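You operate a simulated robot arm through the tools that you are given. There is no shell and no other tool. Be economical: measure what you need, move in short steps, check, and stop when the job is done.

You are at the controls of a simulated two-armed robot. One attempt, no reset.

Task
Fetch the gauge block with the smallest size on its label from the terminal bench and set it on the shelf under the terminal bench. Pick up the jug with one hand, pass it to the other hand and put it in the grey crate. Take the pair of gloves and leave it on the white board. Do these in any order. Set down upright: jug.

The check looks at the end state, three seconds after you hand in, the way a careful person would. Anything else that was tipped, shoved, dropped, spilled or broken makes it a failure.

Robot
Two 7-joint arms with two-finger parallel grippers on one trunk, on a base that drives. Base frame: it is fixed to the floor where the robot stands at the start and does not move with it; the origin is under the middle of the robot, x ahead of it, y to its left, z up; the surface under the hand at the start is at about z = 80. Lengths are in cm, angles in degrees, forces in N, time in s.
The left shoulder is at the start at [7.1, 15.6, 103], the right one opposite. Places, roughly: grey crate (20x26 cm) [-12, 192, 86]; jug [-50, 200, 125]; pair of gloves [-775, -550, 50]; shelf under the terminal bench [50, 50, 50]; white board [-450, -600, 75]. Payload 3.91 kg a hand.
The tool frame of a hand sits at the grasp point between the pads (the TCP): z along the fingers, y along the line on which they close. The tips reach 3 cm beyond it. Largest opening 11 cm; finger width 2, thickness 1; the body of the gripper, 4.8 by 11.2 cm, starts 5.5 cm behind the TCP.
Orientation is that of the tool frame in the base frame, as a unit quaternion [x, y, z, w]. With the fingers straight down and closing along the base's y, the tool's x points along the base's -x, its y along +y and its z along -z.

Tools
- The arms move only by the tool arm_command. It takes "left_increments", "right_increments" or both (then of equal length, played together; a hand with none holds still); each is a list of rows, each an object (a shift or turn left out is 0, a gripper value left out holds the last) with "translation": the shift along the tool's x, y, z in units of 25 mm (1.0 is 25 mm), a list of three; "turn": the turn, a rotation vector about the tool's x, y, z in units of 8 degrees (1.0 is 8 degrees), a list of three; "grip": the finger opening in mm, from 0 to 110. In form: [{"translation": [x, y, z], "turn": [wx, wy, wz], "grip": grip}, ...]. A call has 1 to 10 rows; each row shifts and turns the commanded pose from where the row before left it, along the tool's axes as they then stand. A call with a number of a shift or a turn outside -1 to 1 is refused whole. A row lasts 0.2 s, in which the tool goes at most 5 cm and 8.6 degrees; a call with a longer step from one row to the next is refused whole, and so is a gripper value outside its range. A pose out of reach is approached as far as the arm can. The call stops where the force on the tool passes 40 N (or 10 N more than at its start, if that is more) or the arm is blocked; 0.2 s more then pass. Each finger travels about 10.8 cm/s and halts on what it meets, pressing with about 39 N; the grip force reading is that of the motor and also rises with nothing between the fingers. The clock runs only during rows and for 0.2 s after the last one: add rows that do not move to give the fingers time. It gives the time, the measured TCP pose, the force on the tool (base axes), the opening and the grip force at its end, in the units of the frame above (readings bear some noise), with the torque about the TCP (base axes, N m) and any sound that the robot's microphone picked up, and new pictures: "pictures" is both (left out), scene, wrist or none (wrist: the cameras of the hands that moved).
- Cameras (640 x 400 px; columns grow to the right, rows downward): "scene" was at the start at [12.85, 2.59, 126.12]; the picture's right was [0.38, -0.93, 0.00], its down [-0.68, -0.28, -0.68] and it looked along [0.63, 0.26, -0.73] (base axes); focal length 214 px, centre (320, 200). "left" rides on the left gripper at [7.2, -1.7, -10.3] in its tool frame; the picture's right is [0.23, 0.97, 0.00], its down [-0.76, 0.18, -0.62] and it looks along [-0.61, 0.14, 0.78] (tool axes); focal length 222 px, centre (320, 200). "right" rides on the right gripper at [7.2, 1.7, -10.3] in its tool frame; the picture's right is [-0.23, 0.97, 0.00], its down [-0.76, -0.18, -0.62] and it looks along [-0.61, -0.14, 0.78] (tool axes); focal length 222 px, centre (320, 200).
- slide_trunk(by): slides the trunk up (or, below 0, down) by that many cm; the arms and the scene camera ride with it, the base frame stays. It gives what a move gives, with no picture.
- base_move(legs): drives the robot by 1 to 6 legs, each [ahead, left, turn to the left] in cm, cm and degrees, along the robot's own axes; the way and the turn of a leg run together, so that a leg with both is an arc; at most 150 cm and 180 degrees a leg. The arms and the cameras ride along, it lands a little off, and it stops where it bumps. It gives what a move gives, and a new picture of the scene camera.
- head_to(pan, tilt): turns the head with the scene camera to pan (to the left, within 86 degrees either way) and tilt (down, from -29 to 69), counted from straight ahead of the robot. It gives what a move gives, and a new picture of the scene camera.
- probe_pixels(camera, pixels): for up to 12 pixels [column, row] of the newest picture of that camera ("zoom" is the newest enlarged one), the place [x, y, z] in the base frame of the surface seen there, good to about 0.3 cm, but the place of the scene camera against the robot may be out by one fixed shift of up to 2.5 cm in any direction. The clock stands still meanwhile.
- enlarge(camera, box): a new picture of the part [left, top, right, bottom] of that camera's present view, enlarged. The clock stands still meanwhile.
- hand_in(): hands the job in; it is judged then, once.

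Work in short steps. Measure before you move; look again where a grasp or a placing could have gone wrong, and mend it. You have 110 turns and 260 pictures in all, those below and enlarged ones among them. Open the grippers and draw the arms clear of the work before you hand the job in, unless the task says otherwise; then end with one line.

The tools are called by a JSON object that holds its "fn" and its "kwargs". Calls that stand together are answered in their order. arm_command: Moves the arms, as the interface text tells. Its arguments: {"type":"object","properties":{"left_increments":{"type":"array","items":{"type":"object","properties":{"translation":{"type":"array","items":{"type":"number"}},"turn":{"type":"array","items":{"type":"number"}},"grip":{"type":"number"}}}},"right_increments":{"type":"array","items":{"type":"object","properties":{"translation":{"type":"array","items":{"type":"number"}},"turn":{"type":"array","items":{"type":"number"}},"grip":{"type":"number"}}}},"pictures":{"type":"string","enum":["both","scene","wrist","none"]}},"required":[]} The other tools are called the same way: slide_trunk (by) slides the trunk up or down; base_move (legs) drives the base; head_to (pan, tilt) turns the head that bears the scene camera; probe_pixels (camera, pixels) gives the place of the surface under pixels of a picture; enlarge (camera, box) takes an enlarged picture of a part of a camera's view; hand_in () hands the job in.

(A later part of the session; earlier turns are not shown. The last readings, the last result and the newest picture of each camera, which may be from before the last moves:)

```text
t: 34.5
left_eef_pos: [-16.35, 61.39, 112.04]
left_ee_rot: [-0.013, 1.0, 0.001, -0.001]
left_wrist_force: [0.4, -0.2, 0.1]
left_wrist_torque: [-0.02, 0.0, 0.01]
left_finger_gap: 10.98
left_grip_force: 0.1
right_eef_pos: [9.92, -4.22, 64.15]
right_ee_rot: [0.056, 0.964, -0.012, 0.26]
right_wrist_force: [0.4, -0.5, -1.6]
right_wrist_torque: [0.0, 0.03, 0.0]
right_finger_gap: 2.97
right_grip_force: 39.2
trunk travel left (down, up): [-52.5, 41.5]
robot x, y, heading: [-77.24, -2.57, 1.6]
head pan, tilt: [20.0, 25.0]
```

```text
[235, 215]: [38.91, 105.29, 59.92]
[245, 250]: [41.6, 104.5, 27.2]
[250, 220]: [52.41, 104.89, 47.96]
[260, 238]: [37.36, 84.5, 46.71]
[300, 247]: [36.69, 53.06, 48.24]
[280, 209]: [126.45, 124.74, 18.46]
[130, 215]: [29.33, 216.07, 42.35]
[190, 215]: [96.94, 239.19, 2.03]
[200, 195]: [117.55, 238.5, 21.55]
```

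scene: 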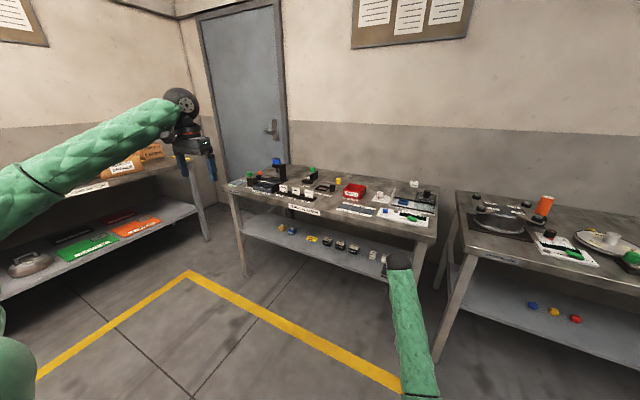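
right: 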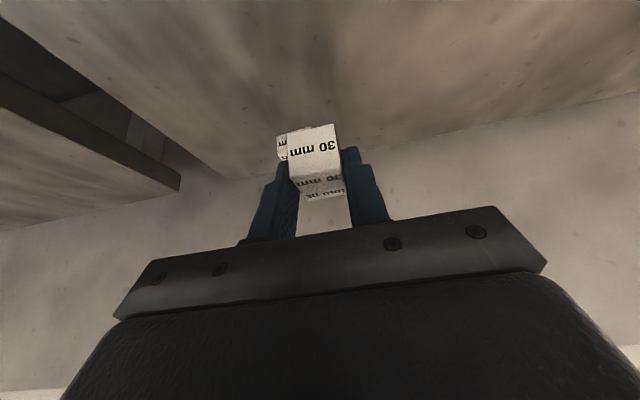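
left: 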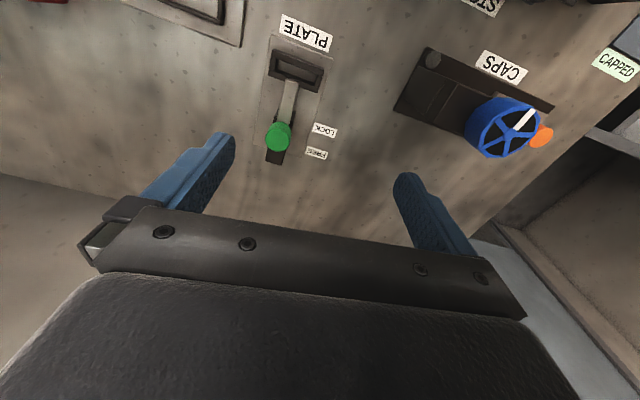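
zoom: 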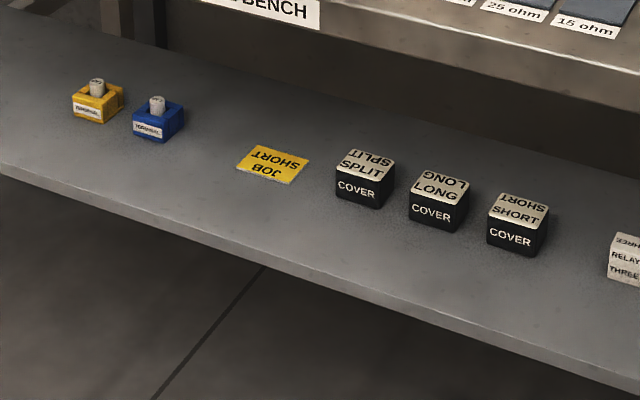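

The front strip near (40, 58) is free. I'll check bench front-face thickness and wrist-ball clearance before going in.

{"fn": "probe_pixels", "kwargs": {"camera": "scene", "pixels": [[303, 205], [303, 210], [303, 214], [303, 216], [340, 219], [340, 223], [340, 226], [399, 262], [399, 254], [388, 268], [384, 276]]}}

{"fn": "enlarge", "kwargs": {"camera": "scene", "box": [280, 190, 440, 300]}}

```text
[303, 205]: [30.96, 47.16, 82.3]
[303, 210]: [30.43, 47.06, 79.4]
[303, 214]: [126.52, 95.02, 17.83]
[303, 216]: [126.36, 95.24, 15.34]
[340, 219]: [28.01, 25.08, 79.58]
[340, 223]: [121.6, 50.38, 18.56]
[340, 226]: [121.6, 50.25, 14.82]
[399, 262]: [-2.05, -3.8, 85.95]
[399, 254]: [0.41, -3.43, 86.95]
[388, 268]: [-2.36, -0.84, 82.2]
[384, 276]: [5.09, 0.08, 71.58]
```

```text
3.64 times, centred on (360, 245) of scene
```

zoom: 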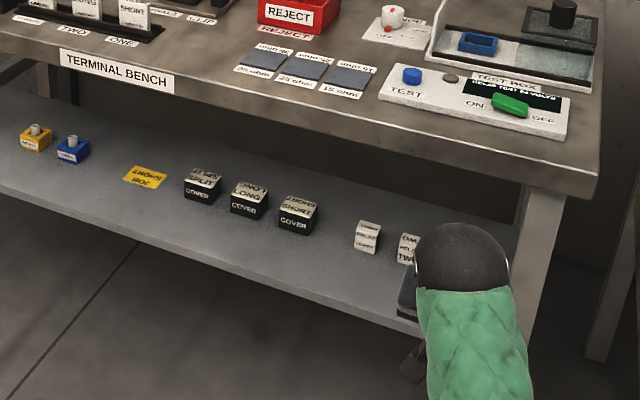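

Bench slab underside is about z=76 and the wrist ball stays below it at placing height. I'll strafe left 62 cm, then lower the trunk.

{"fn": "base_move", "kwargs": {"legs": [[0, 62.5, -1.5]]}}

{"fn": "slide_trunk", "kwargs": {"by": -12}}

{"fn": "base_move", "kwargs": {"legs": [[13, 0, 0]]}}

```text
t: 38.0
left_eef_pos: [-15.89, 122.62, 111.89]
left_ee_rot: [-0.001, 1.0, 0.001, 0.001]
left_wrist_force: [-0.3, 0.8, 0.1]
left_wrist_torque: [-0.02, 0.04, 0.03]
left_finger_gap: 10.99
left_grip_force: 0.1
right_eef_pos: [8.97, 56.3, 64.17]
right_ee_rot: [0.065, 0.963, -0.015, 0.26]
right_wrist_force: [-0.3, 1.3, -3.4]
right_wrist_torque: [0.0, 0.01, 0.02]
right_finger_gap: 2.97
right_grip_force: 39.2
trunk travel left (down, up): [-52.5, 41.5]
robot x, y, heading: [-78.71, 59.51, -0.2]
head pan, tilt: [20.0, 25.0]
```

scene: 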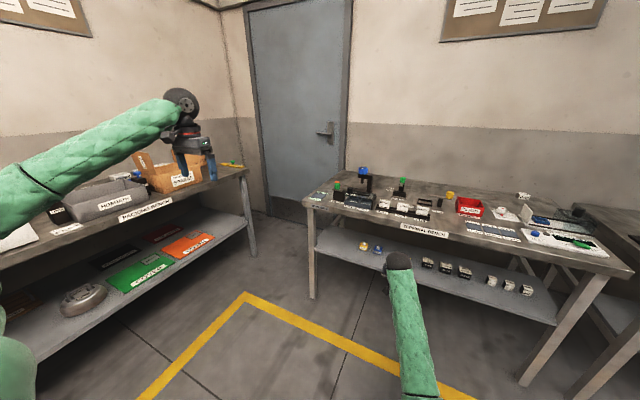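

```text
t: 39.5
left_eef_pos: [-15.95, 122.48, 100.03]
left_ee_rot: [-0.001, 1.0, 0.001, 0.0]
left_wrist_force: [0.6, -0.1, 0.3]
left_wrist_torque: [0.01, 0.0, -0.01]
left_finger_gap: 10.99
left_grip_force: 0.0
right_eef_pos: [8.96, 56.32, 52.08]
right_ee_rot: [0.066, 0.963, -0.014, 0.261]
right_wrist_force: [-0.5, -1.1, -2.4]
right_wrist_torque: [0.03, 0.05, 0.01]
right_finger_gap: 3.0
right_grip_force: 38.4
trunk travel left (down, up): [-40.5, 53.5]
robot x, y, heading: [-78.36, 59.72, -0.1]
head pan, tilt: [20.0, 25.0]
```

```text
t: 40.8
left_eef_pos: [-2.39, 122.51, 100.03]
left_ee_rot: [0.0, 1.0, 0.001, 0.0]
left_wrist_force: [0.3, 0.5, -0.2]
left_wrist_torque: [0.05, 0.05, 0.0]
left_finger_gap: 10.99
left_grip_force: 0.1
right_eef_pos: [22.38, 56.05, 51.96]
right_ee_rot: [0.067, 0.963, -0.015, 0.26]
right_wrist_force: [-0.9, 0.1, -3.0]
right_wrist_torque: [0.01, 0.03, 0.01]
right_finger_gap: 2.99
right_grip_force: 38.7
trunk travel left (down, up): [-40.5, 53.5]
robot x, y, heading: [-64.89, 60.2, -0.0]
head pan, tilt: [20.0, 25.0]
```

scene: 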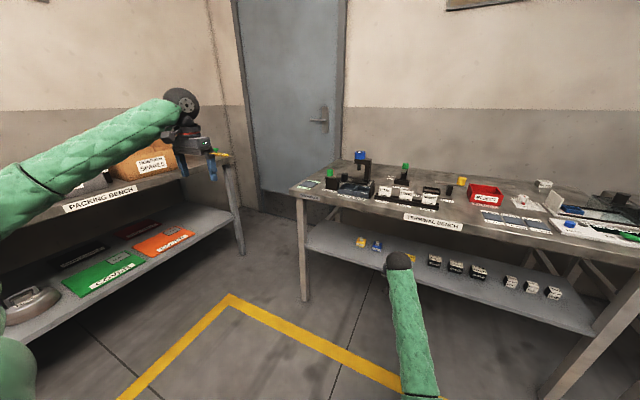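

Moving the base forward another 12 cm, then I'll check with the right wrist camera.

{"fn": "base_move", "kwargs": {"legs": [[12, 0, 0]]}}

{"fn": "arm_command", "kwargs": {"right_increments": [{}], "pictures": "wrist"}}

```text
t: 42.0
left_eef_pos: [9.72, 122.47, 99.85]
left_ee_rot: [0.0, 1.0, 0.001, -0.002]
left_wrist_force: [0.8, -0.4, -0.2]
left_wrist_torque: [0.01, 0.06, -0.01]
left_finger_gap: 11.0
left_grip_force: 0.0
right_eef_pos: [34.32, 56.09, 52.0]
right_ee_rot: [0.067, 0.963, -0.015, 0.259]
right_wrist_force: [0.3, 0.3, -3.7]
right_wrist_torque: [0.02, 0.07, -0.01]
right_finger_gap: 2.99
right_grip_force: 39.0
trunk travel left (down, up): [-40.5, 53.5]
robot x, y, heading: [-52.67, 59.82, -0.1]
head pan, tilt: [20.0, 25.0]
```

scene: 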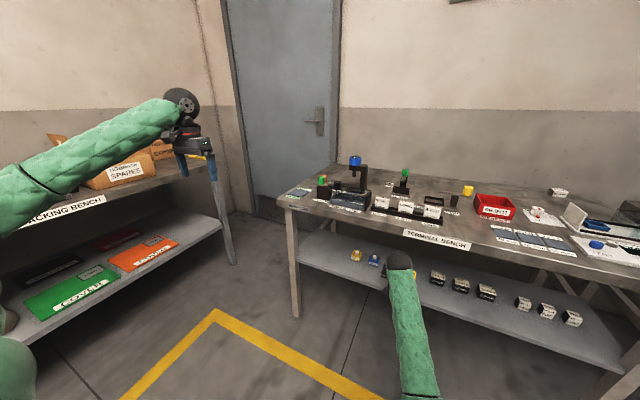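

```text
t: 42.4
left_eef_pos: [9.73, 122.41, 99.82]
left_ee_rot: [0.001, 1.0, 0.0, -0.001]
left_wrist_force: [0.0, 0.5, -0.1]
left_wrist_torque: [0.0, -0.01, 0.02]
left_finger_gap: 11.02
left_grip_force: 0.1
right_eef_pos: [34.31, 56.12, 52.03]
right_ee_rot: [0.067, 0.963, -0.015, 0.26]
right_wrist_force: [-0.4, -0.6, -3.7]
right_wrist_torque: [-0.01, 0.03, -0.01]
right_finger_gap: 2.96
right_grip_force: 39.5
trunk travel left (down, up): [-40.5, 53.5]
robot x, y, heading: [-53.25, 60.03, 0.1]
head pan, tilt: [20.0, 25.0]
```

right: 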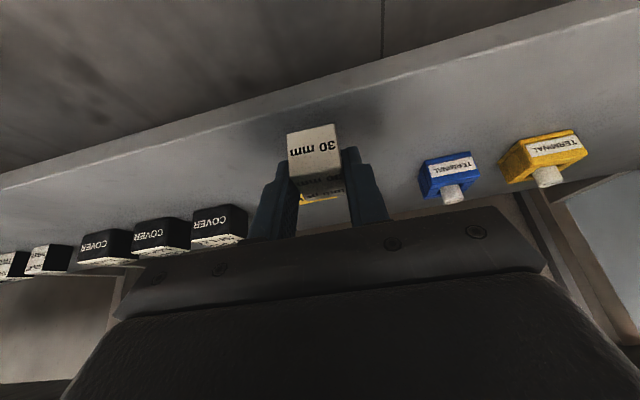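

Wrist view shows the block over the shelf strip with the yellow card just ahead at (318,197). Probing shelf height, front edge and the card.

{"fn": "probe_pixels", "kwargs": {"camera": "right", "pixels": [[250, 130], [400, 130], [240, 112], [370, 85], [380, 130], [318, 197], [335, 195], [440, 190], [400, 180], [313, 130], [300, 155], [215, 225]]}}

```text
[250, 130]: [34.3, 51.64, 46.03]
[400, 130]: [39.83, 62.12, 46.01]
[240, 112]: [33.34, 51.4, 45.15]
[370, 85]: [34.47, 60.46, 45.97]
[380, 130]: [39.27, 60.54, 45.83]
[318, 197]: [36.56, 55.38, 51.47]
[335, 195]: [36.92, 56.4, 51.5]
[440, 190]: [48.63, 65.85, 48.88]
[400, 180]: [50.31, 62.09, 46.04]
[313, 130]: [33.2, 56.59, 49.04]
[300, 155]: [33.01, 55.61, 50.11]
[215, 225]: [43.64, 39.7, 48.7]
```

Shelf z=46.0, front edge near x=34. I'll move 4 cm forward, then lower toward contact.

{"fn": "arm_command", "kwargs": {"right_increments": [{"translation": [-0.66, 0.31, 0.38]}, {"translation": [-0.66, 0.31, 0.38]}, {"translation": [0.23, 0, 0.4]}, {"translation": [0.2, 0, 0.35]}, {}], "pictures": "wrist"}}

```text
t: 43.6
left_eef_pos: [9.77, 122.45, 100.01]
left_ee_rot: [0.001, 1.0, 0.001, 0.0]
left_wrist_force: [0.0, 0.2, 0.5]
left_wrist_torque: [0.03, -0.03, -0.01]
left_finger_gap: 10.98
left_grip_force: 0.1
right_eef_pos: [38.26, 57.05, 49.95]
right_ee_rot: [0.067, 0.963, -0.014, 0.26]
right_wrist_force: [-0.3, -1.1, -2.3]
right_wrist_torque: [-0.01, 0.02, 0.0]
right_finger_gap: 2.99
right_grip_force: 38.7
trunk travel left (down, up): [-40.5, 53.5]
robot x, y, heading: [-52.61, 59.52, -0.1]
head pan, tilt: [20.0, 25.0]
```

right: 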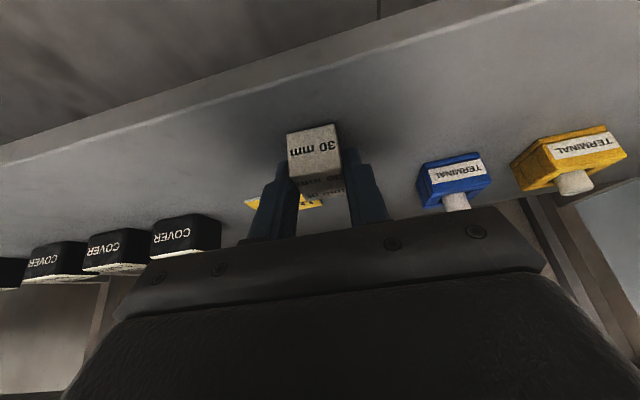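

Lower the last 4 mm and release by opening modestly.

{"fn": "arm_command", "kwargs": {"right_increments": [{"translation": [0.08, 0, 0.14]}, {}, {"grip": 36}, {"grip": 50}, {}, {}], "pictures": "wrist"}}

```text
t: 45.0
left_eef_pos: [9.7, 122.43, 99.88]
left_ee_rot: [0.001, 1.0, 0.001, 0.0]
left_wrist_force: [0.7, 0.5, 0.4]
left_wrist_torque: [0.01, -0.02, 0.01]
left_finger_gap: 11.0
left_grip_force: 0.1
right_eef_pos: [38.21, 57.16, 49.51]
right_ee_rot: [0.067, 0.963, -0.015, 0.26]
right_wrist_force: [0.7, -0.1, -0.3]
right_wrist_torque: [0.01, -0.02, 0.01]
right_finger_gap: 5.03
right_grip_force: 0.1
trunk travel left (down, up): [-40.5, 53.5]
robot x, y, heading: [-52.64, 59.62, 0.1]
head pan, tilt: [20.0, 25.0]
```

right: 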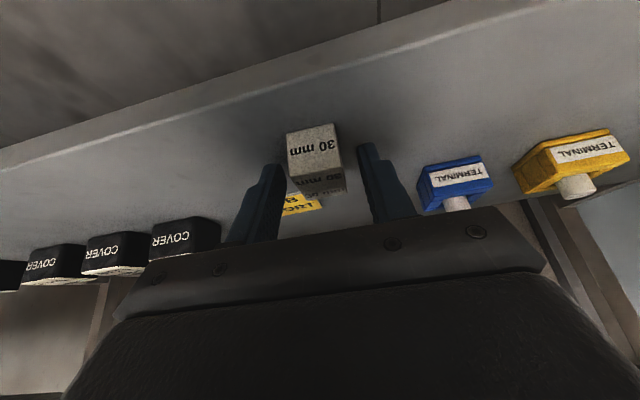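

Released and sitting flat. Withdraw back along the fingers, then drive back.

{"fn": "arm_command", "kwargs": {"right_increments": [{"translation": [0, 0, -0.6]}, {"translation": [-0.1, 0, -1]}, {"translation": [0.5, 0, -0.7]}, {}], "pictures": "wrist"}}

{"fn": "base_move", "kwargs": {"legs": [[-45, 0, 0]]}}

{"fn": "head_to", "kwargs": {"pan": 70, "tilt": 20}}

```text
t: 46.0
left_eef_pos: [9.6, 122.53, 99.96]
left_ee_rot: [0.0, 1.0, 0.001, 0.0]
left_wrist_force: [-0.5, -0.1, 1.2]
left_wrist_torque: [-0.04, 0.03, 0.0]
left_finger_gap: 11.01
left_grip_force: 0.1
right_eef_pos: [34.56, 57.53, 54.0]
right_ee_rot: [0.067, 0.963, -0.015, 0.26]
right_wrist_force: [-0.5, 0.0, -0.3]
right_wrist_torque: [-0.02, 0.01, -0.02]
right_finger_gap: 4.99
right_grip_force: 0.1
trunk travel left (down, up): [-40.5, 53.5]
robot x, y, heading: [-52.87, 59.47, 0.2]
head pan, tilt: [20.0, 25.0]
```

right: 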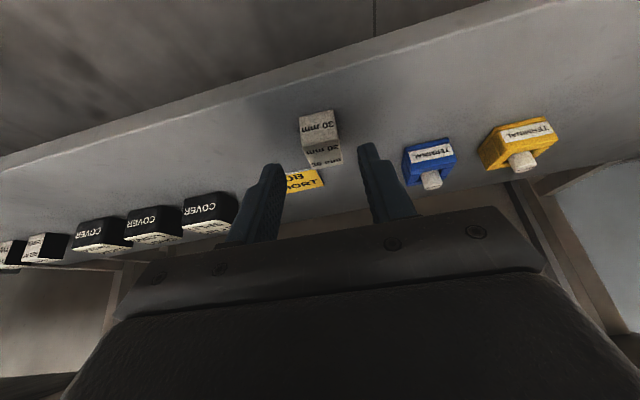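

```text
t: 48.7
left_eef_pos: [-35.14, 122.64, 99.95]
left_ee_rot: [-0.002, 1.0, 0.001, 0.0]
left_wrist_force: [-0.4, -0.1, 0.6]
left_wrist_torque: [0.03, 0.0, -0.02]
left_finger_gap: 10.99
left_grip_force: 0.0
right_eef_pos: [-9.87, 57.87, 54.08]
right_ee_rot: [0.065, 0.963, -0.015, 0.261]
right_wrist_force: [-1.0, -0.1, 0.2]
right_wrist_torque: [-0.04, 0.03, 0.04]
right_finger_gap: 5.0
right_grip_force: 0.1
trunk travel left (down, up): [-40.5, 53.5]
robot x, y, heading: [-97.52, 59.85, 0.4]
head pan, tilt: [20.0, 25.0]
```

scene: 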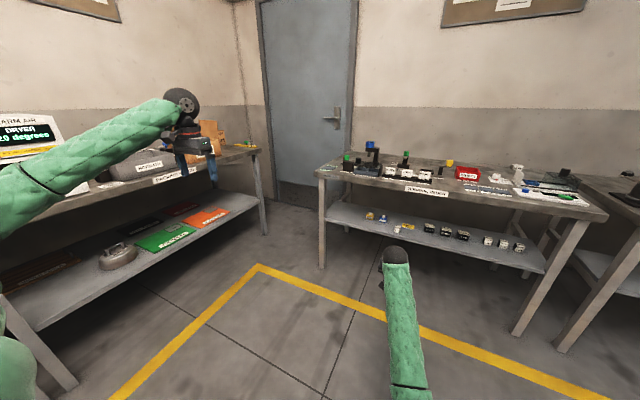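

```text
t: 49.9
left_eef_pos: [-35.04, 122.62, 99.98]
left_ee_rot: [-0.001, 1.0, 0.001, -0.001]
left_wrist_force: [-0.9, 0.3, 0.5]
left_wrist_torque: [0.01, -0.03, -0.01]
left_finger_gap: 11.01
left_grip_force: 0.1
right_eef_pos: [-9.94, 57.72, 53.94]
right_ee_rot: [0.066, 0.963, -0.015, 0.26]
right_wrist_force: [-0.2, 0.1, -0.2]
right_wrist_torque: [-0.01, -0.01, 0.0]
right_finger_gap: 5.0
right_grip_force: 0.1
trunk travel left (down, up): [-40.5, 53.5]
robot x, y, heading: [-97.7, 59.79, 0.3]
head pan, tilt: [70.0, 20.0]
```

scene: 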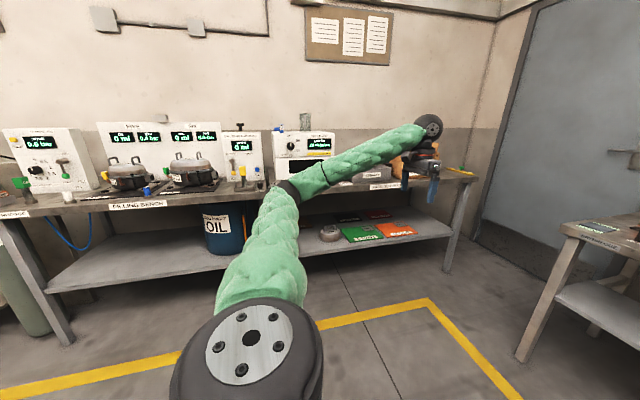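

Block set down. Next the jug and crate on the packing bench to the left; I'll raise the trunk and measure the bench edge before turning.

{"fn": "probe_pixels", "kwargs": {"camera": "scene", "pixels": [[140, 204], [385, 186], [450, 178], [310, 150], [375, 172], [200, 245], [400, 160], [60, 240]]}}

{"fn": "slide_trunk", "kwargs": {"by": 40}}

{"fn": "head_to", "kwargs": {"pan": 75, "tilt": 25}}

```text
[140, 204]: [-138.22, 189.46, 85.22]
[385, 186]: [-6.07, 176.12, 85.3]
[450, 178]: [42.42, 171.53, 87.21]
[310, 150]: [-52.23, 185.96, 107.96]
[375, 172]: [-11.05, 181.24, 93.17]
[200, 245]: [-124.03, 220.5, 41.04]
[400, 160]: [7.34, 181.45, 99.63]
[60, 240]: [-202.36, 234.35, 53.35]
```

```text
t: 53.7
left_eef_pos: [-35.09, 122.68, 139.99]
left_ee_rot: [-0.001, 1.0, 0.001, 0.0]
left_wrist_force: [0.2, -0.1, -0.9]
left_wrist_torque: [-0.01, 0.01, 0.01]
left_finger_gap: 10.98
left_grip_force: 0.0
right_eef_pos: [-9.94, 57.96, 93.97]
right_ee_rot: [0.066, 0.963, -0.014, 0.26]
right_wrist_force: [-0.4, 0.2, 0.9]
right_wrist_torque: [0.02, 0.02, 0.03]
right_finger_gap: 5.01
right_grip_force: 0.1
trunk travel left (down, up): [-80.5, 13.5]
robot x, y, heading: [-97.6, 59.84, 0.4]
head pan, tilt: [70.0, 20.0]
```

```text
t: 54.4
left_eef_pos: [-35.09, 122.74, 140.06]
left_ee_rot: [-0.002, 1.0, 0.002, 0.001]
left_wrist_force: [0.0, -0.3, 0.4]
left_wrist_torque: [0.0, -0.04, 0.03]
left_finger_gap: 10.98
left_grip_force: 0.0
right_eef_pos: [-9.92, 57.79, 93.97]
right_ee_rot: [0.067, 0.963, -0.015, 0.26]
right_wrist_force: [0.4, 0.9, 0.1]
right_wrist_torque: [0.02, 0.04, 0.02]
right_finger_gap: 5.0
right_grip_force: 0.1
trunk travel left (down, up): [-80.5, 13.5]
robot x, y, heading: [-97.64, 59.67, 0.3]
head pan, tilt: [75.0, 25.0]
```

scene: 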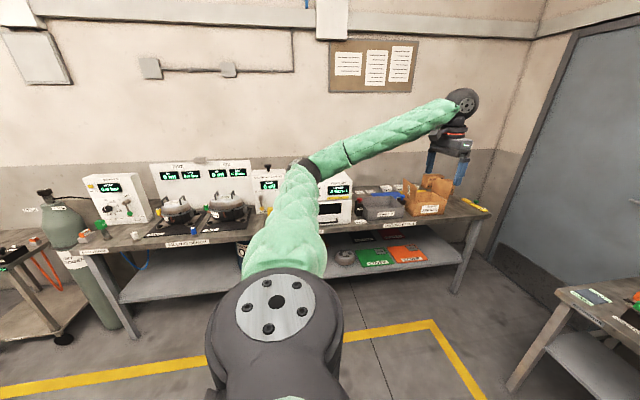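

Bench front edge is at y≈174. Turn left 90° in place and shift toward the crate/jug region, staying well back.

{"fn": "base_move", "kwargs": {"legs": [[0, 0, 90], [0, -66, 0]]}}

{"fn": "head_to", "kwargs": {"pan": 0, "tilt": 30}}

```text
t: 61.8
left_eef_pos: [-95.6, 122.15, 139.95]
left_ee_rot: [0.711, -0.703, 0.0, 0.001]
left_wrist_force: [0.7, 0.9, -1.3]
left_wrist_torque: [0.01, -0.01, -0.01]
left_finger_gap: 11.0
left_grip_force: 0.0
right_eef_pos: [-31.04, 147.74, 93.93]
right_ee_rot: [-0.637, 0.725, 0.174, 0.194]
right_wrist_force: [0.0, -0.1, 0.0]
right_wrist_torque: [0.02, -0.03, 0.01]
right_finger_gap: 5.01
right_grip_force: 0.1
trunk travel left (down, up): [-80.5, 13.5]
robot x, y, heading: [-32.33, 60.39, 90.7]
head pan, tilt: [75.0, 25.0]
```

scene: 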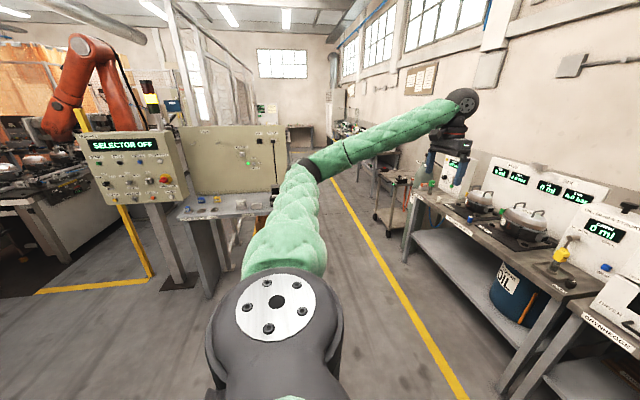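

```text
t: 63.3
left_eef_pos: [-95.5, 122.15, 139.92]
left_ee_rot: [0.711, -0.703, -0.001, 0.001]
left_wrist_force: [-0.2, 0.3, -1.3]
left_wrist_torque: [-0.01, 0.02, 0.02]
left_finger_gap: 11.0
left_grip_force: 0.0
right_eef_pos: [-31.02, 147.75, 94.01]
right_ee_rot: [-0.637, 0.725, 0.175, 0.194]
right_wrist_force: [0.3, 0.5, -0.2]
right_wrist_torque: [-0.02, 0.01, 0.03]
right_finger_gap: 5.0
right_grip_force: 0.1
trunk travel left (down, up): [-80.5, 13.5]
robot x, y, heading: [-32.27, 60.25, 90.6]
head pan, tilt: [0.0, 30.0]
```

scene: 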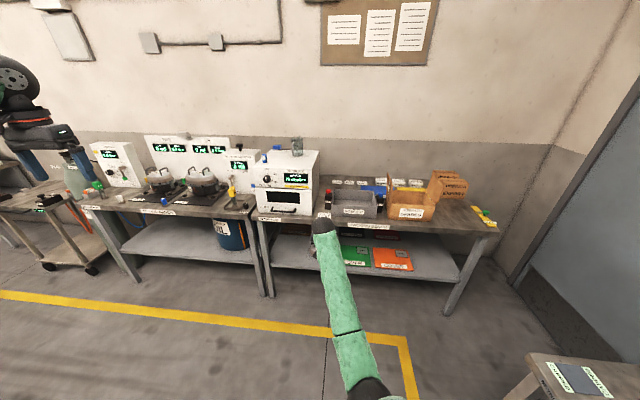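

The jug appears to be the clear object on top of the dryer at (297,146). Zooming and probing.

{"fn": "enlarge", "kwargs": {"camera": "scene", "box": [240, 125, 340, 225]}}

{"fn": "enlarge", "kwargs": {"camera": "scene", "box": [310, 160, 510, 260]}}

{"fn": "probe_pixels", "kwargs": {"camera": "scene", "pixels": [[297, 138], [297, 146], [297, 153], [290, 163], [352, 195], [352, 207], [335, 194], [375, 197], [352, 185], [300, 200], [340, 222]]}}

```text
4.00 times, centred on (290, 175) of scene
```

zoom: 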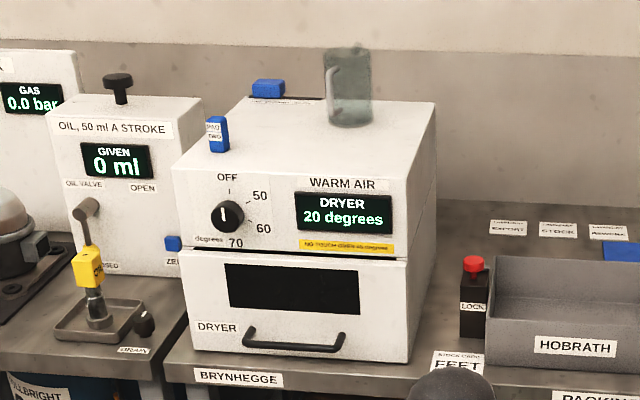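

```text
3.20 times, centred on (410, 210) of scene
```

zoom: 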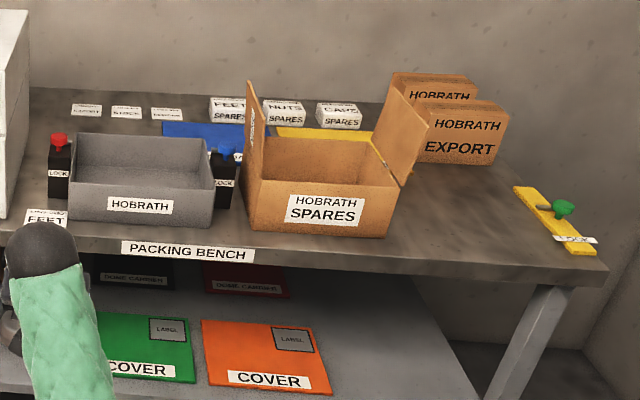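

```text
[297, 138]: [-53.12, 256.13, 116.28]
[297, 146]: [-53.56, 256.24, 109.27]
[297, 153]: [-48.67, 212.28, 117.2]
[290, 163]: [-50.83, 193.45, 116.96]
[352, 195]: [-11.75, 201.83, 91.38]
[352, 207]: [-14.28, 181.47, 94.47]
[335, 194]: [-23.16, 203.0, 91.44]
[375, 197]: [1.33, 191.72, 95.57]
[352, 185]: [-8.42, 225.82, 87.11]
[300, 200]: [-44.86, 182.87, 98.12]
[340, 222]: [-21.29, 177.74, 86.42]
```

The jug is a clear vessel on top of the dryer (top z≈115) with its handle toward the front-left. I'll raise and straighten the right hand and then drive closer for a better look.

{"fn": "arm_command", "kwargs": {"right_increments": [{"turn": [0, 0.94, 0], "translation": [0, 0, -0.8]}, {"turn": [0, 0.94, 0], "translation": [0, 0, -0.8]}, {"turn": [0, 0.94, 0], "translation": [0, 0, -0.8]}, {"turn": [0, 0.94, 0], "translation": [0, 0, -0.8]}, {"turn": [0, 0, -0.94], "translation": [0.3, 0, -0.9], "grip": 110}, {"translation": [0.3, 0, -1]}, {"translation": [0.3, 0, -1]}, {"translation": [0.3, -0.2, -1]}, {"translation": [0.3, -0.2, -1]}, {"translation": [0.3, -0.2, -1]}], "pictures": "none"}}

{"fn": "base_move", "kwargs": {"legs": [[42, -5, -0.6]]}}

{"fn": "head_to", "kwargs": {"pan": 5, "tilt": 25}}

```text
t: 65.7
left_eef_pos: [-95.57, 122.18, 139.96]
left_ee_rot: [0.711, -0.703, -0.001, 0.001]
left_wrist_force: [0.0, -0.4, -0.1]
left_wrist_torque: [0.02, -0.02, 0.01]
left_finger_gap: 11.0
left_grip_force: 0.1
right_eef_pos: [-24.37, 154.05, 103.55]
right_ee_rot: [-0.691, 0.723, -0.012, 0.022]
right_wrist_force: [0.0, -0.3, -0.1]
right_wrist_torque: [-0.01, 0.0, -0.02]
right_finger_gap: 10.98
right_grip_force: 0.1
right hand out of reach, approached as far as the arm can: row 4, 5, 6, 7, 8, 9, 10
trunk travel left (down, up): [-80.5, 13.5]
robot x, y, heading: [-32.37, 60.04, 90.8]
head pan, tilt: [0.0, 30.0]
stopped in row 10 (right hand): the arm was blocked; the commanded pose is now the measured one
```

```text
t: 68.3
left_eef_pos: [-90.69, 164.52, 140.0]
left_ee_rot: [0.708, -0.706, -0.001, 0.0]
left_wrist_force: [0.4, -0.5, -0.3]
left_wrist_torque: [-0.04, 0.02, -0.02]
left_finger_gap: 11.01
left_grip_force: 0.1
right_eef_pos: [-19.33, 195.97, 103.35]
right_ee_rot: [-0.689, 0.725, -0.013, 0.021]
right_wrist_force: [0.5, -0.4, 0.5]
right_wrist_torque: [0.0, -0.02, -0.02]
right_finger_gap: 11.01
right_grip_force: 0.2
trunk travel left (down, up): [-80.5, 13.5]
robot x, y, heading: [-27.85, 102.21, 90.5]
head pan, tilt: [0.0, 30.0]
```

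scene: 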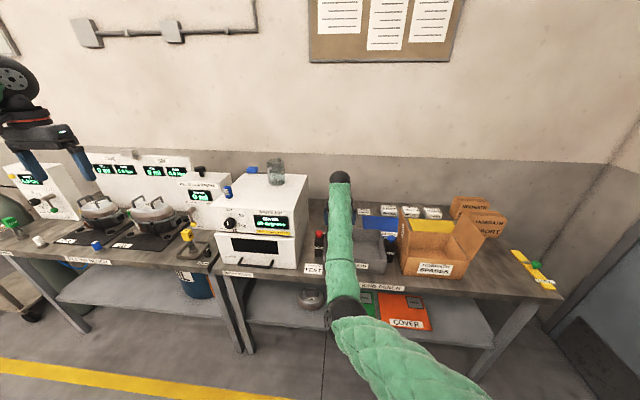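

```text
t: 68.9
left_eef_pos: [-90.68, 164.62, 139.92]
left_ee_rot: [0.709, -0.705, -0.001, 0.001]
left_wrist_force: [-0.8, -0.5, 0.3]
left_wrist_torque: [0.0, 0.0, 0.0]
left_finger_gap: 11.02
left_grip_force: 0.0
right_eef_pos: [-19.26, 196.0, 103.36]
right_ee_rot: [-0.689, 0.725, -0.012, 0.021]
right_wrist_force: [0.4, 0.7, 0.1]
right_wrist_torque: [-0.01, 0.02, 0.0]
right_finger_gap: 10.98
right_grip_force: 0.0
trunk travel left (down, up): [-80.5, 13.5]
robot x, y, heading: [-27.69, 102.45, 90.6]
head pan, tilt: [5.0, 25.0]
```

scene: 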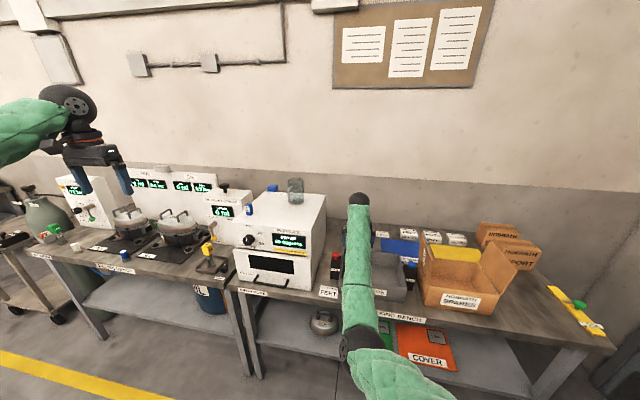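

Right hand is hovering over the crate, clear of it. Zooming on the jug to see its handle.

{"fn": "enlarge", "kwargs": {"camera": "scene", "box": [270, 165, 330, 215]}}

{"fn": "probe_pixels", "kwargs": {"camera": "scene", "pixels": [[291, 190], [289, 196], [295, 202], [300, 202], [300, 182], [290, 203], [303, 190], [270, 222], [250, 205], [272, 188], [326, 200], [240, 222]]}}

```text
8.00 times, centred on (300, 190) of scene
```

zoom: 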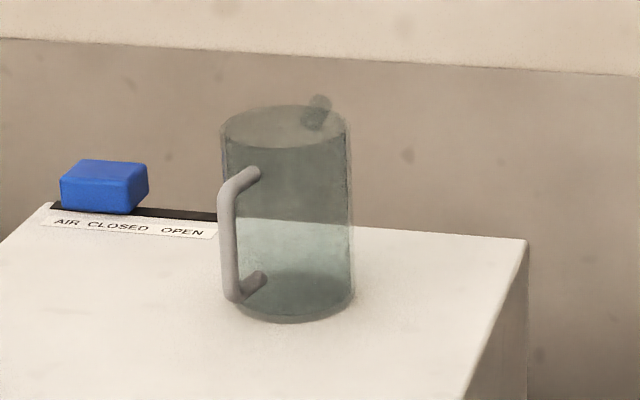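

```text
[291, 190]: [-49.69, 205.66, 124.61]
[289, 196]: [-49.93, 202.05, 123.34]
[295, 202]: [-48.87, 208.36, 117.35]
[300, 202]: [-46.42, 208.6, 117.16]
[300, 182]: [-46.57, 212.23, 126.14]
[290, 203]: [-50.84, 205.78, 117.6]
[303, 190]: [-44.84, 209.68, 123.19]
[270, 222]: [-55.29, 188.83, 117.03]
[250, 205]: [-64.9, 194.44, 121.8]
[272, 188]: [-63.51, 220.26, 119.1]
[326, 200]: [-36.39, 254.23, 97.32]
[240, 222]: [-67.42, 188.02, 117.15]
```

Handle points toward the robot (azimuth about -105°), bar near (-50,202). Plan: left hand grips the handle bar from the front, then the right hand takes the jug body from above. First I pull the right hand back and up so that I can drive closer.

{"fn": "arm_command", "kwargs": {"right_increments": [{"translation": [0.8, 0, -0.9]}, {"translation": [1, 0, -0.8]}, {"translation": [1, 0, -0.8]}, {"translation": [1, 0, -0.8]}, {"translation": [1, 0, -0.8]}, {"translation": [1, 0, -0.8]}, {"translation": [1, 0, -0.8]}, {"translation": [1, -0.3, -0.5]}, {"translation": [1, -0.3, -0.5]}, {"translation": [1, -0.3, -0.5]}], "pictures": "scene"}}

```text
t: 71.3
left_eef_pos: [-90.7, 164.44, 139.87]
left_ee_rot: [0.709, -0.706, -0.001, 0.0]
left_wrist_force: [0.5, -0.1, -0.8]
left_wrist_torque: [0.01, 0.0, 0.02]
left_finger_gap: 11.01
left_grip_force: 0.0
right_eef_pos: [-10.28, 194.54, 105.76]
right_ee_rot: [-0.666, 0.744, -0.016, 0.051]
right_wrist_force: [-0.2, 0.0, 1.1]
right_wrist_torque: [-0.03, -0.01, 0.01]
right_finger_gap: 11.01
right_grip_force: 0.1
right hand out of reach, approached as far as the arm can: row 1, 2, 3, 4, 5, 6, 7, 8, 9, 10
trunk travel left (down, up): [-80.5, 13.5]
robot x, y, heading: [-27.77, 102.08, 90.6]
head pan, tilt: [5.0, 25.0]
stopped in row 10 (right hand): the arm was blocked; the commanded pose is now the measured one
```

scene: 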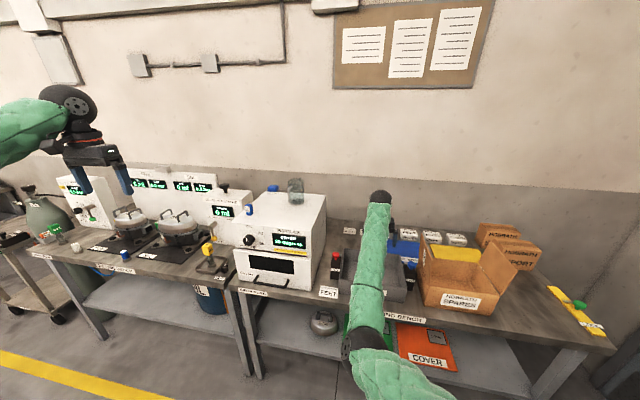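

The right arm is stretched straight (singular), so I'll unbend it by tilting the fingers forward while drawing back gently.

{"fn": "arm_command", "kwargs": {"right_increments": [{"turn": [0, -1, 0]}, {"turn": [0, -1, 0]}, {"turn": [0, -1, 0]}, {"turn": [0, -1, 0]}, {"translation": [0, 0, -0.5]}, {"translation": [0, 0, -0.5]}], "pictures": "none"}}

```text
t: 72.9
left_eef_pos: [-90.8, 164.6, 140.07]
left_ee_rot: [0.709, -0.705, -0.001, 0.0]
left_wrist_force: [-0.3, 0.1, 0.9]
left_wrist_torque: [-0.01, 0.02, 0.0]
left_finger_gap: 11.01
left_grip_force: 0.1
right_eef_pos: [-6.28, 194.22, 110.29]
right_ee_rot: [-0.63, 0.706, 0.161, 0.281]
right_wrist_force: [-0.1, -0.3, 0.2]
right_wrist_torque: [-0.02, 0.01, 0.01]
right_finger_gap: 11.02
right_grip_force: 0.1
trunk travel left (down, up): [-80.5, 13.5]
robot x, y, heading: [-27.55, 102.42, 90.6]
head pan, tilt: [5.0, 25.0]
stopped in row 6 (right hand): the arm was blocked; the commanded pose is now the measured one
```

Still reported blocked; I'll probe the elbow and forearm positions.

{"fn": "head_to", "kwargs": {"pan": -5, "tilt": 45}}

```text
t: 73.8
left_eef_pos: [-90.65, 164.46, 139.94]
left_ee_rot: [0.709, -0.705, -0.001, 0.001]
left_wrist_force: [0.3, -0.4, -0.5]
left_wrist_torque: [0.0, -0.03, -0.01]
left_finger_gap: 11.02
left_grip_force: 0.0
right_eef_pos: [-6.49, 194.27, 110.29]
right_ee_rot: [-0.63, 0.705, 0.161, 0.282]
right_wrist_force: [0.4, 0.2, -0.7]
right_wrist_torque: [-0.01, 0.0, 0.01]
right_finger_gap: 10.98
right_grip_force: 0.1
trunk travel left (down, up): [-80.5, 13.5]
robot x, y, heading: [-27.99, 102.47, 90.5]
head pan, tilt: [-5.0, 45.0]
```

scene: 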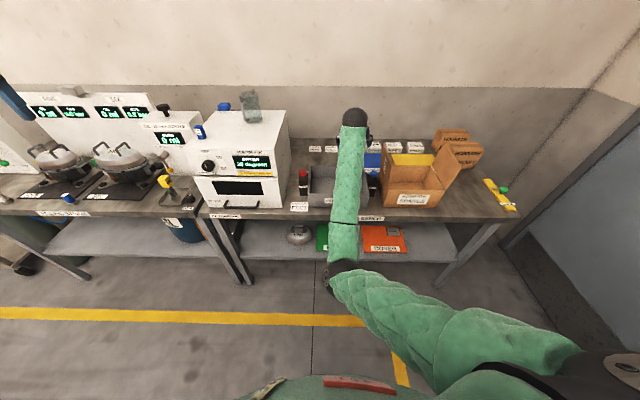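

{"fn": "probe_pixels", "kwargs": {"camera": "scene", "pixels": [[338, 272], [345, 223], [350, 160], [353, 120], [420, 310], [520, 350], [620, 365]]}}

```text
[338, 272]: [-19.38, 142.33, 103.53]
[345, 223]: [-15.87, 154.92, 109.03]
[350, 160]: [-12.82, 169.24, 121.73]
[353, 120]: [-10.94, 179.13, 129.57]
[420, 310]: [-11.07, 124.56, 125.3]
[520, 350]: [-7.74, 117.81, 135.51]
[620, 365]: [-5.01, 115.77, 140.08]
```

The elbow isn't touching anything; the wrist bend limit is the cause (forearm rising while hand points down). I'll tilt the right fingers further forward and then retract.

{"fn": "arm_command", "kwargs": {"right_increments": [{"turn": [0, -1, 0]}, {"turn": [0, -1, 0]}, {"turn": [0, -1, 0]}, {"translation": [0.3, 0, -0.8]}, {"translation": [0.3, 0, -0.8]}, {"translation": [0.3, 0, -0.8]}, {"translation": [0.3, 0, -0.8]}, {"translation": [0.3, 0, -0.8]}, {"translation": [0.3, 0, -0.8]}], "pictures": "scene"}}

```text
t: 76.0
left_eef_pos: [-90.59, 164.51, 139.85]
left_ee_rot: [0.709, -0.705, -0.001, 0.001]
left_wrist_force: [-0.4, 0.2, 0.1]
left_wrist_torque: [-0.04, -0.01, -0.01]
left_finger_gap: 10.98
left_grip_force: 0.0
right_eef_pos: [-5.54, 184.24, 121.44]
right_ee_rot: [-0.553, 0.608, 0.308, 0.479]
right_wrist_force: [0.8, 0.2, 0.3]
right_wrist_torque: [-0.01, 0.0, -0.02]
right_finger_gap: 10.99
right_grip_force: 0.0
trunk travel left (down, up): [-80.5, 13.5]
robot x, y, heading: [-27.58, 102.43, 90.3]
head pan, tilt: [-5.0, 45.0]
stopped in row 9 (right hand): the arm was blocked; the commanded pose is now the measured one
```

scene: 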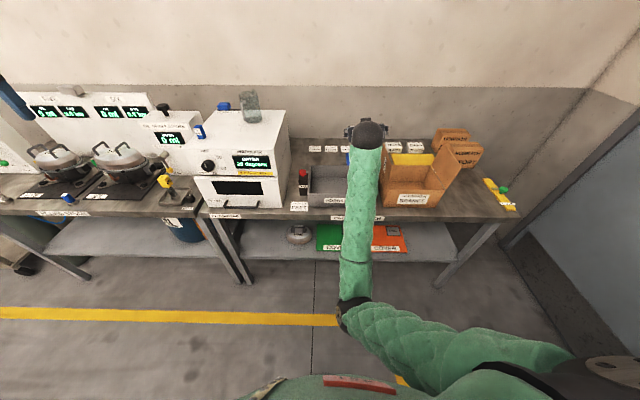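

It follows when tilted. I'll keep drawing the right hand back and to the right to a parked spot.

{"fn": "arm_command", "kwargs": {"right_increments": [{"translation": [0.3, -0.5, -0.8]}, {"translation": [0.3, -0.5, -0.8]}, {"translation": [0.3, -0.5, -0.8]}, {"translation": [0.3, -0.5, -0.8]}, {"translation": [0.3, -0.5, -0.8]}, {"translation": [0.3, -0.5, -0.8]}, {"translation": [0.3, -0.5, -0.8]}, {"translation": [0.3, -0.5, -0.8]}], "pictures": "scene"}}

```text
t: 77.8
left_eef_pos: [-90.62, 164.36, 140.0]
left_ee_rot: [0.709, -0.706, -0.001, 0.001]
left_wrist_force: [-0.1, -0.3, -0.6]
left_wrist_torque: [0.02, 0.0, 0.0]
left_finger_gap: 11.0
left_grip_force: 0.0
right_eef_pos: [0.46, 165.52, 122.89]
right_ee_rot: [-0.554, 0.609, 0.309, 0.476]
right_wrist_force: [0.2, -0.4, -0.2]
right_wrist_torque: [0.04, -0.01, 0.01]
right_finger_gap: 11.0
right_grip_force: 0.1
trunk travel left (down, up): [-80.5, 13.5]
robot x, y, heading: [-27.46, 102.29, 90.6]
head pan, tilt: [-5.0, 45.0]
```

scene: 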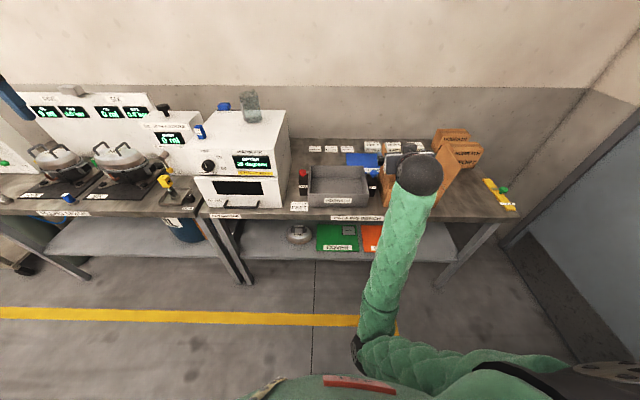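

Right hand is parked clear. Now I'll yaw the left hand 15° right and pitch it to 60° forward.

{"fn": "arm_command", "kwargs": {"left_increments": [{"turn": [0, 0, 0.95]}, {"turn": [0, 0, 0.95]}, {"turn": [0, -0.94, 0]}, {"turn": [0, -0.94, 0]}, {"turn": [0, -0.94, 0]}, {"turn": [0, -0.94, 0]}, {"turn": [0, -0.94, 0]}, {"turn": [0, -0.94, 0]}, {"turn": [0, -0.94, 0]}, {"turn": [0, -0.94, 0]}], "pictures": "wrist"}}

```text
t: 80.0
left_eef_pos: [-90.73, 164.4, 140.07]
left_ee_rot: [-0.526, 0.687, 0.306, 0.397]
left_wrist_force: [-0.1, -0.2, 0.4]
left_wrist_torque: [0.03, -0.02, 0.01]
left_finger_gap: 11.01
left_grip_force: 0.1
right_eef_pos: [0.63, 165.61, 123.01]
right_ee_rot: [-0.554, 0.608, 0.31, 0.477]
right_wrist_force: [0.8, -0.2, -0.4]
right_wrist_torque: [0.0, -0.01, 0.0]
right_finger_gap: 11.0
right_grip_force: 0.0
trunk travel left (down, up): [-80.5, 13.5]
robot x, y, heading: [-27.67, 102.19, 90.5]
head pan, tilt: [-5.0, 45.0]
```

left: 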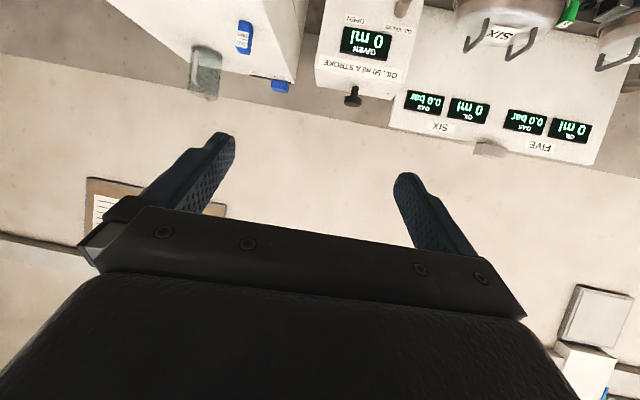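

Left wrist view shows the jug at (205,72). Probing it with this camera for an accurate position.

{"fn": "enlarge", "kwargs": {"camera": "left", "box": [170, 30, 250, 110]}}

{"fn": "probe_pixels", "kwargs": {"camera": "left", "pixels": [[198, 52], [205, 50], [205, 95], [215, 70], [195, 60], [270, 60], [190, 72], [150, 20]]}}

```text
5.00 times, centred on (210, 70) of left
```

zoom: 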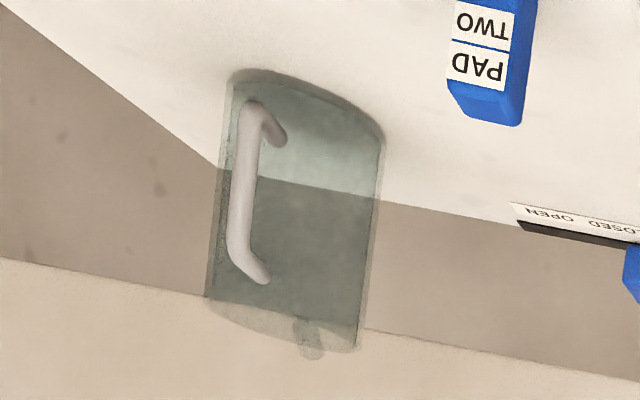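

```text
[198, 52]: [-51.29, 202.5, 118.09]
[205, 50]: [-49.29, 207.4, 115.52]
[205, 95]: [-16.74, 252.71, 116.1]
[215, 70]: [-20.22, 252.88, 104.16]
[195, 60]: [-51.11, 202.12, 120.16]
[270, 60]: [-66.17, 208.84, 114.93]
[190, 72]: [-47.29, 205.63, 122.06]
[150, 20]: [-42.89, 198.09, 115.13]
```

Handle bar is at about (-50.9, 202.4), spanning z≈118–125.5; dryer top z≈115.1. Drive forward 22 cm.

{"fn": "base_move", "kwargs": {"legs": [[22, 0, -0.5]]}}

```text
t: 81.7
left_eef_pos: [-90.37, 186.98, 140.01]
left_ee_rot: [-0.525, 0.688, 0.304, 0.398]
left_wrist_force: [0.0, -0.1, -0.1]
left_wrist_torque: [-0.01, -0.03, 0.0]
left_finger_gap: 10.99
left_grip_force: 0.1
right_eef_pos: [1.1, 187.62, 122.89]
right_ee_rot: [-0.552, 0.61, 0.308, 0.478]
right_wrist_force: [0.0, -0.7, 0.0]
right_wrist_torque: [0.01, 0.06, -0.01]
right_finger_gap: 11.0
right_grip_force: 0.0
trunk travel left (down, up): [-80.5, 13.5]
robot x, y, heading: [-28.04, 124.06, 90.0]
head pan, tilt: [-5.0, 45.0]
```

scene: 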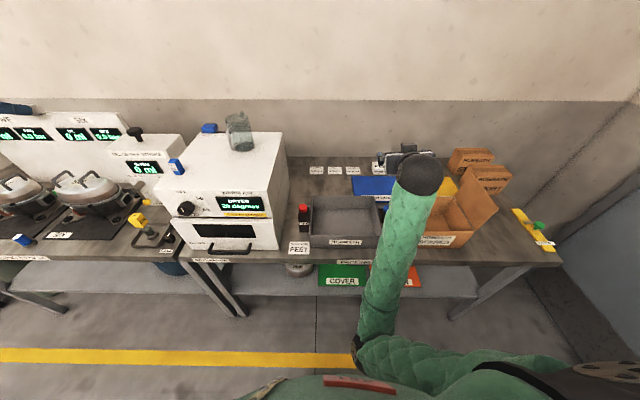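

Bring the left hand across toward a staging point in front of and above the jug handle.

{"fn": "arm_command", "kwargs": {"left_increments": [{"translation": [-0.03, -1, 0.39], "grip": 55}, {"translation": [-0.03, -1, 0.39]}, {"translation": [-0.03, -1, 0.39]}, {"translation": [-0.03, -1, 0.39]}, {"translation": [-0.03, -1, 0.39]}, {"translation": [-0.03, -1, 0.39]}, {"translation": [-0.03, -1, 0.39]}, {"translation": [-0.03, -1, 0.39]}, {"translation": [-0.03, -1, 0.39]}, {"translation": [-0.03, -1, 0.39]}], "pictures": "none"}}

{"fn": "arm_command", "kwargs": {"left_increments": [{"translation": [-0.03, -0.92, 0.39]}, {"translation": [-0.03, -0.92, 0.39]}, {"translation": [-0.03, -0.92, 0.39]}, {"translation": [-0.03, -0.92, 0.39]}, {}], "pictures": "both"}}

```text
t: 83.8
left_eef_pos: [-63.73, 188.88, 135.7]
left_ee_rot: [-0.526, 0.688, 0.304, 0.397]
left_wrist_force: [-0.2, 0.1, 0.6]
left_wrist_torque: [0.01, -0.02, 0.0]
left_finger_gap: 5.51
left_grip_force: 0.0
right_eef_pos: [0.92, 187.74, 122.81]
right_ee_rot: [-0.553, 0.61, 0.308, 0.477]
right_wrist_force: [0.0, 0.4, -0.8]
right_wrist_torque: [0.02, 0.04, 0.01]
right_finger_gap: 11.02
right_grip_force: 0.1
trunk travel left (down, up): [-80.5, 13.5]
robot x, y, heading: [-27.89, 124.0, 90.0]
head pan, tilt: [-5.0, 45.0]
```

```text
t: 85.0
left_eef_pos: [-54.13, 189.82, 134.07]
left_ee_rot: [-0.525, 0.688, 0.305, 0.398]
left_wrist_force: [0.5, -0.1, -0.2]
left_wrist_torque: [-0.04, -0.03, -0.04]
left_finger_gap: 5.52
left_grip_force: 0.1
right_eef_pos: [0.88, 187.42, 122.91]
right_ee_rot: [-0.551, 0.61, 0.309, 0.479]
right_wrist_force: [-0.7, -0.4, -0.3]
right_wrist_torque: [0.02, 0.02, -0.01]
right_finger_gap: 10.99
right_grip_force: 0.0
trunk travel left (down, up): [-80.5, 13.5]
robot x, y, heading: [-27.78, 124.26, 90.3]
head pan, tilt: [-5.0, 45.0]
```

scene: 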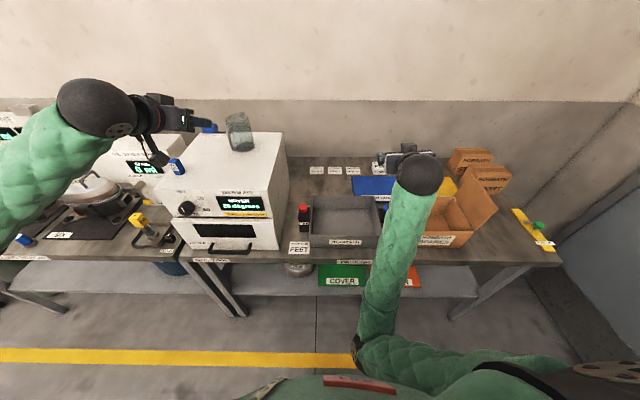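
left: 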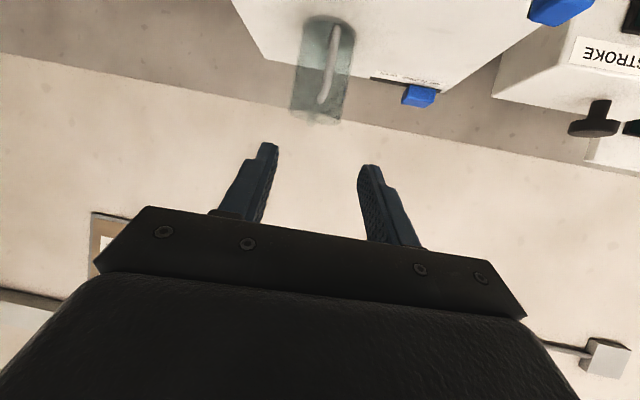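

Handle bar clearly visible at (332,40)–(324,98). Probing it precisely.

{"fn": "enlarge", "kwargs": {"camera": "left", "box": [280, 0, 380, 130]}}

{"fn": "probe_pixels", "kwargs": {"camera": "left", "pixels": [[333, 35], [332, 45], [331, 55], [329, 70], [327, 85], [325, 95], [338, 26], [322, 102], [270, 50], [300, 112]]}}

```text
3.08 times, centred on (330, 65) of left
```

zoom: 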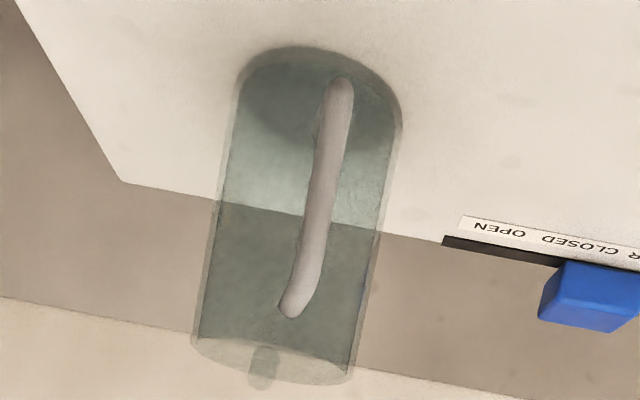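

```text
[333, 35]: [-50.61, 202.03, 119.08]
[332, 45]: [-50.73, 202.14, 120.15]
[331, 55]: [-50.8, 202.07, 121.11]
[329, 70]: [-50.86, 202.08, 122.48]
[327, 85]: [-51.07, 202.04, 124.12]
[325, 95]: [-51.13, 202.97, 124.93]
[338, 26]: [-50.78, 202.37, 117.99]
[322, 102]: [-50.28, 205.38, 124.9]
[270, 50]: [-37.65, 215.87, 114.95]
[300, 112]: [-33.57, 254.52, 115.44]
```

Bar centre ≈ (-50.7,202.5), mid-height z≈121.5. Approach to 5 cm short of the grip.

{"fn": "arm_command", "kwargs": {"left_increments": [{"translation": [0.35, 0, 0.946]}, {"translation": [0.35, 0, 0.946]}, {"translation": [0.35, 0, 0.946]}, {"translation": [0.35, 0, 0.946]}, {"translation": [0.35, 0, 0.946]}, {}], "pictures": "wrist"}}

```text
t: 86.5
left_eef_pos: [-52.05, 197.74, 124.26]
left_ee_rot: [-0.524, 0.688, 0.304, 0.398]
left_wrist_force: [-0.1, -0.7, -0.4]
left_wrist_torque: [-0.01, 0.03, 0.0]
left_finger_gap: 5.51
left_grip_force: 0.0
right_eef_pos: [0.95, 187.55, 122.84]
right_ee_rot: [-0.552, 0.61, 0.309, 0.478]
right_wrist_force: [-0.3, -0.3, 0.1]
right_wrist_torque: [0.01, 0.01, 0.02]
right_finger_gap: 10.99
right_grip_force: 0.1
trunk travel left (down, up): [-80.5, 13.5]
robot x, y, heading: [-27.62, 124.27, 90.0]
head pan, tilt: [-5.0, 45.0]
```

left: 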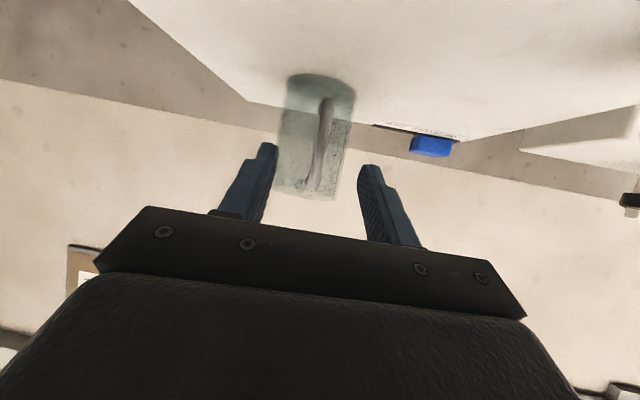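

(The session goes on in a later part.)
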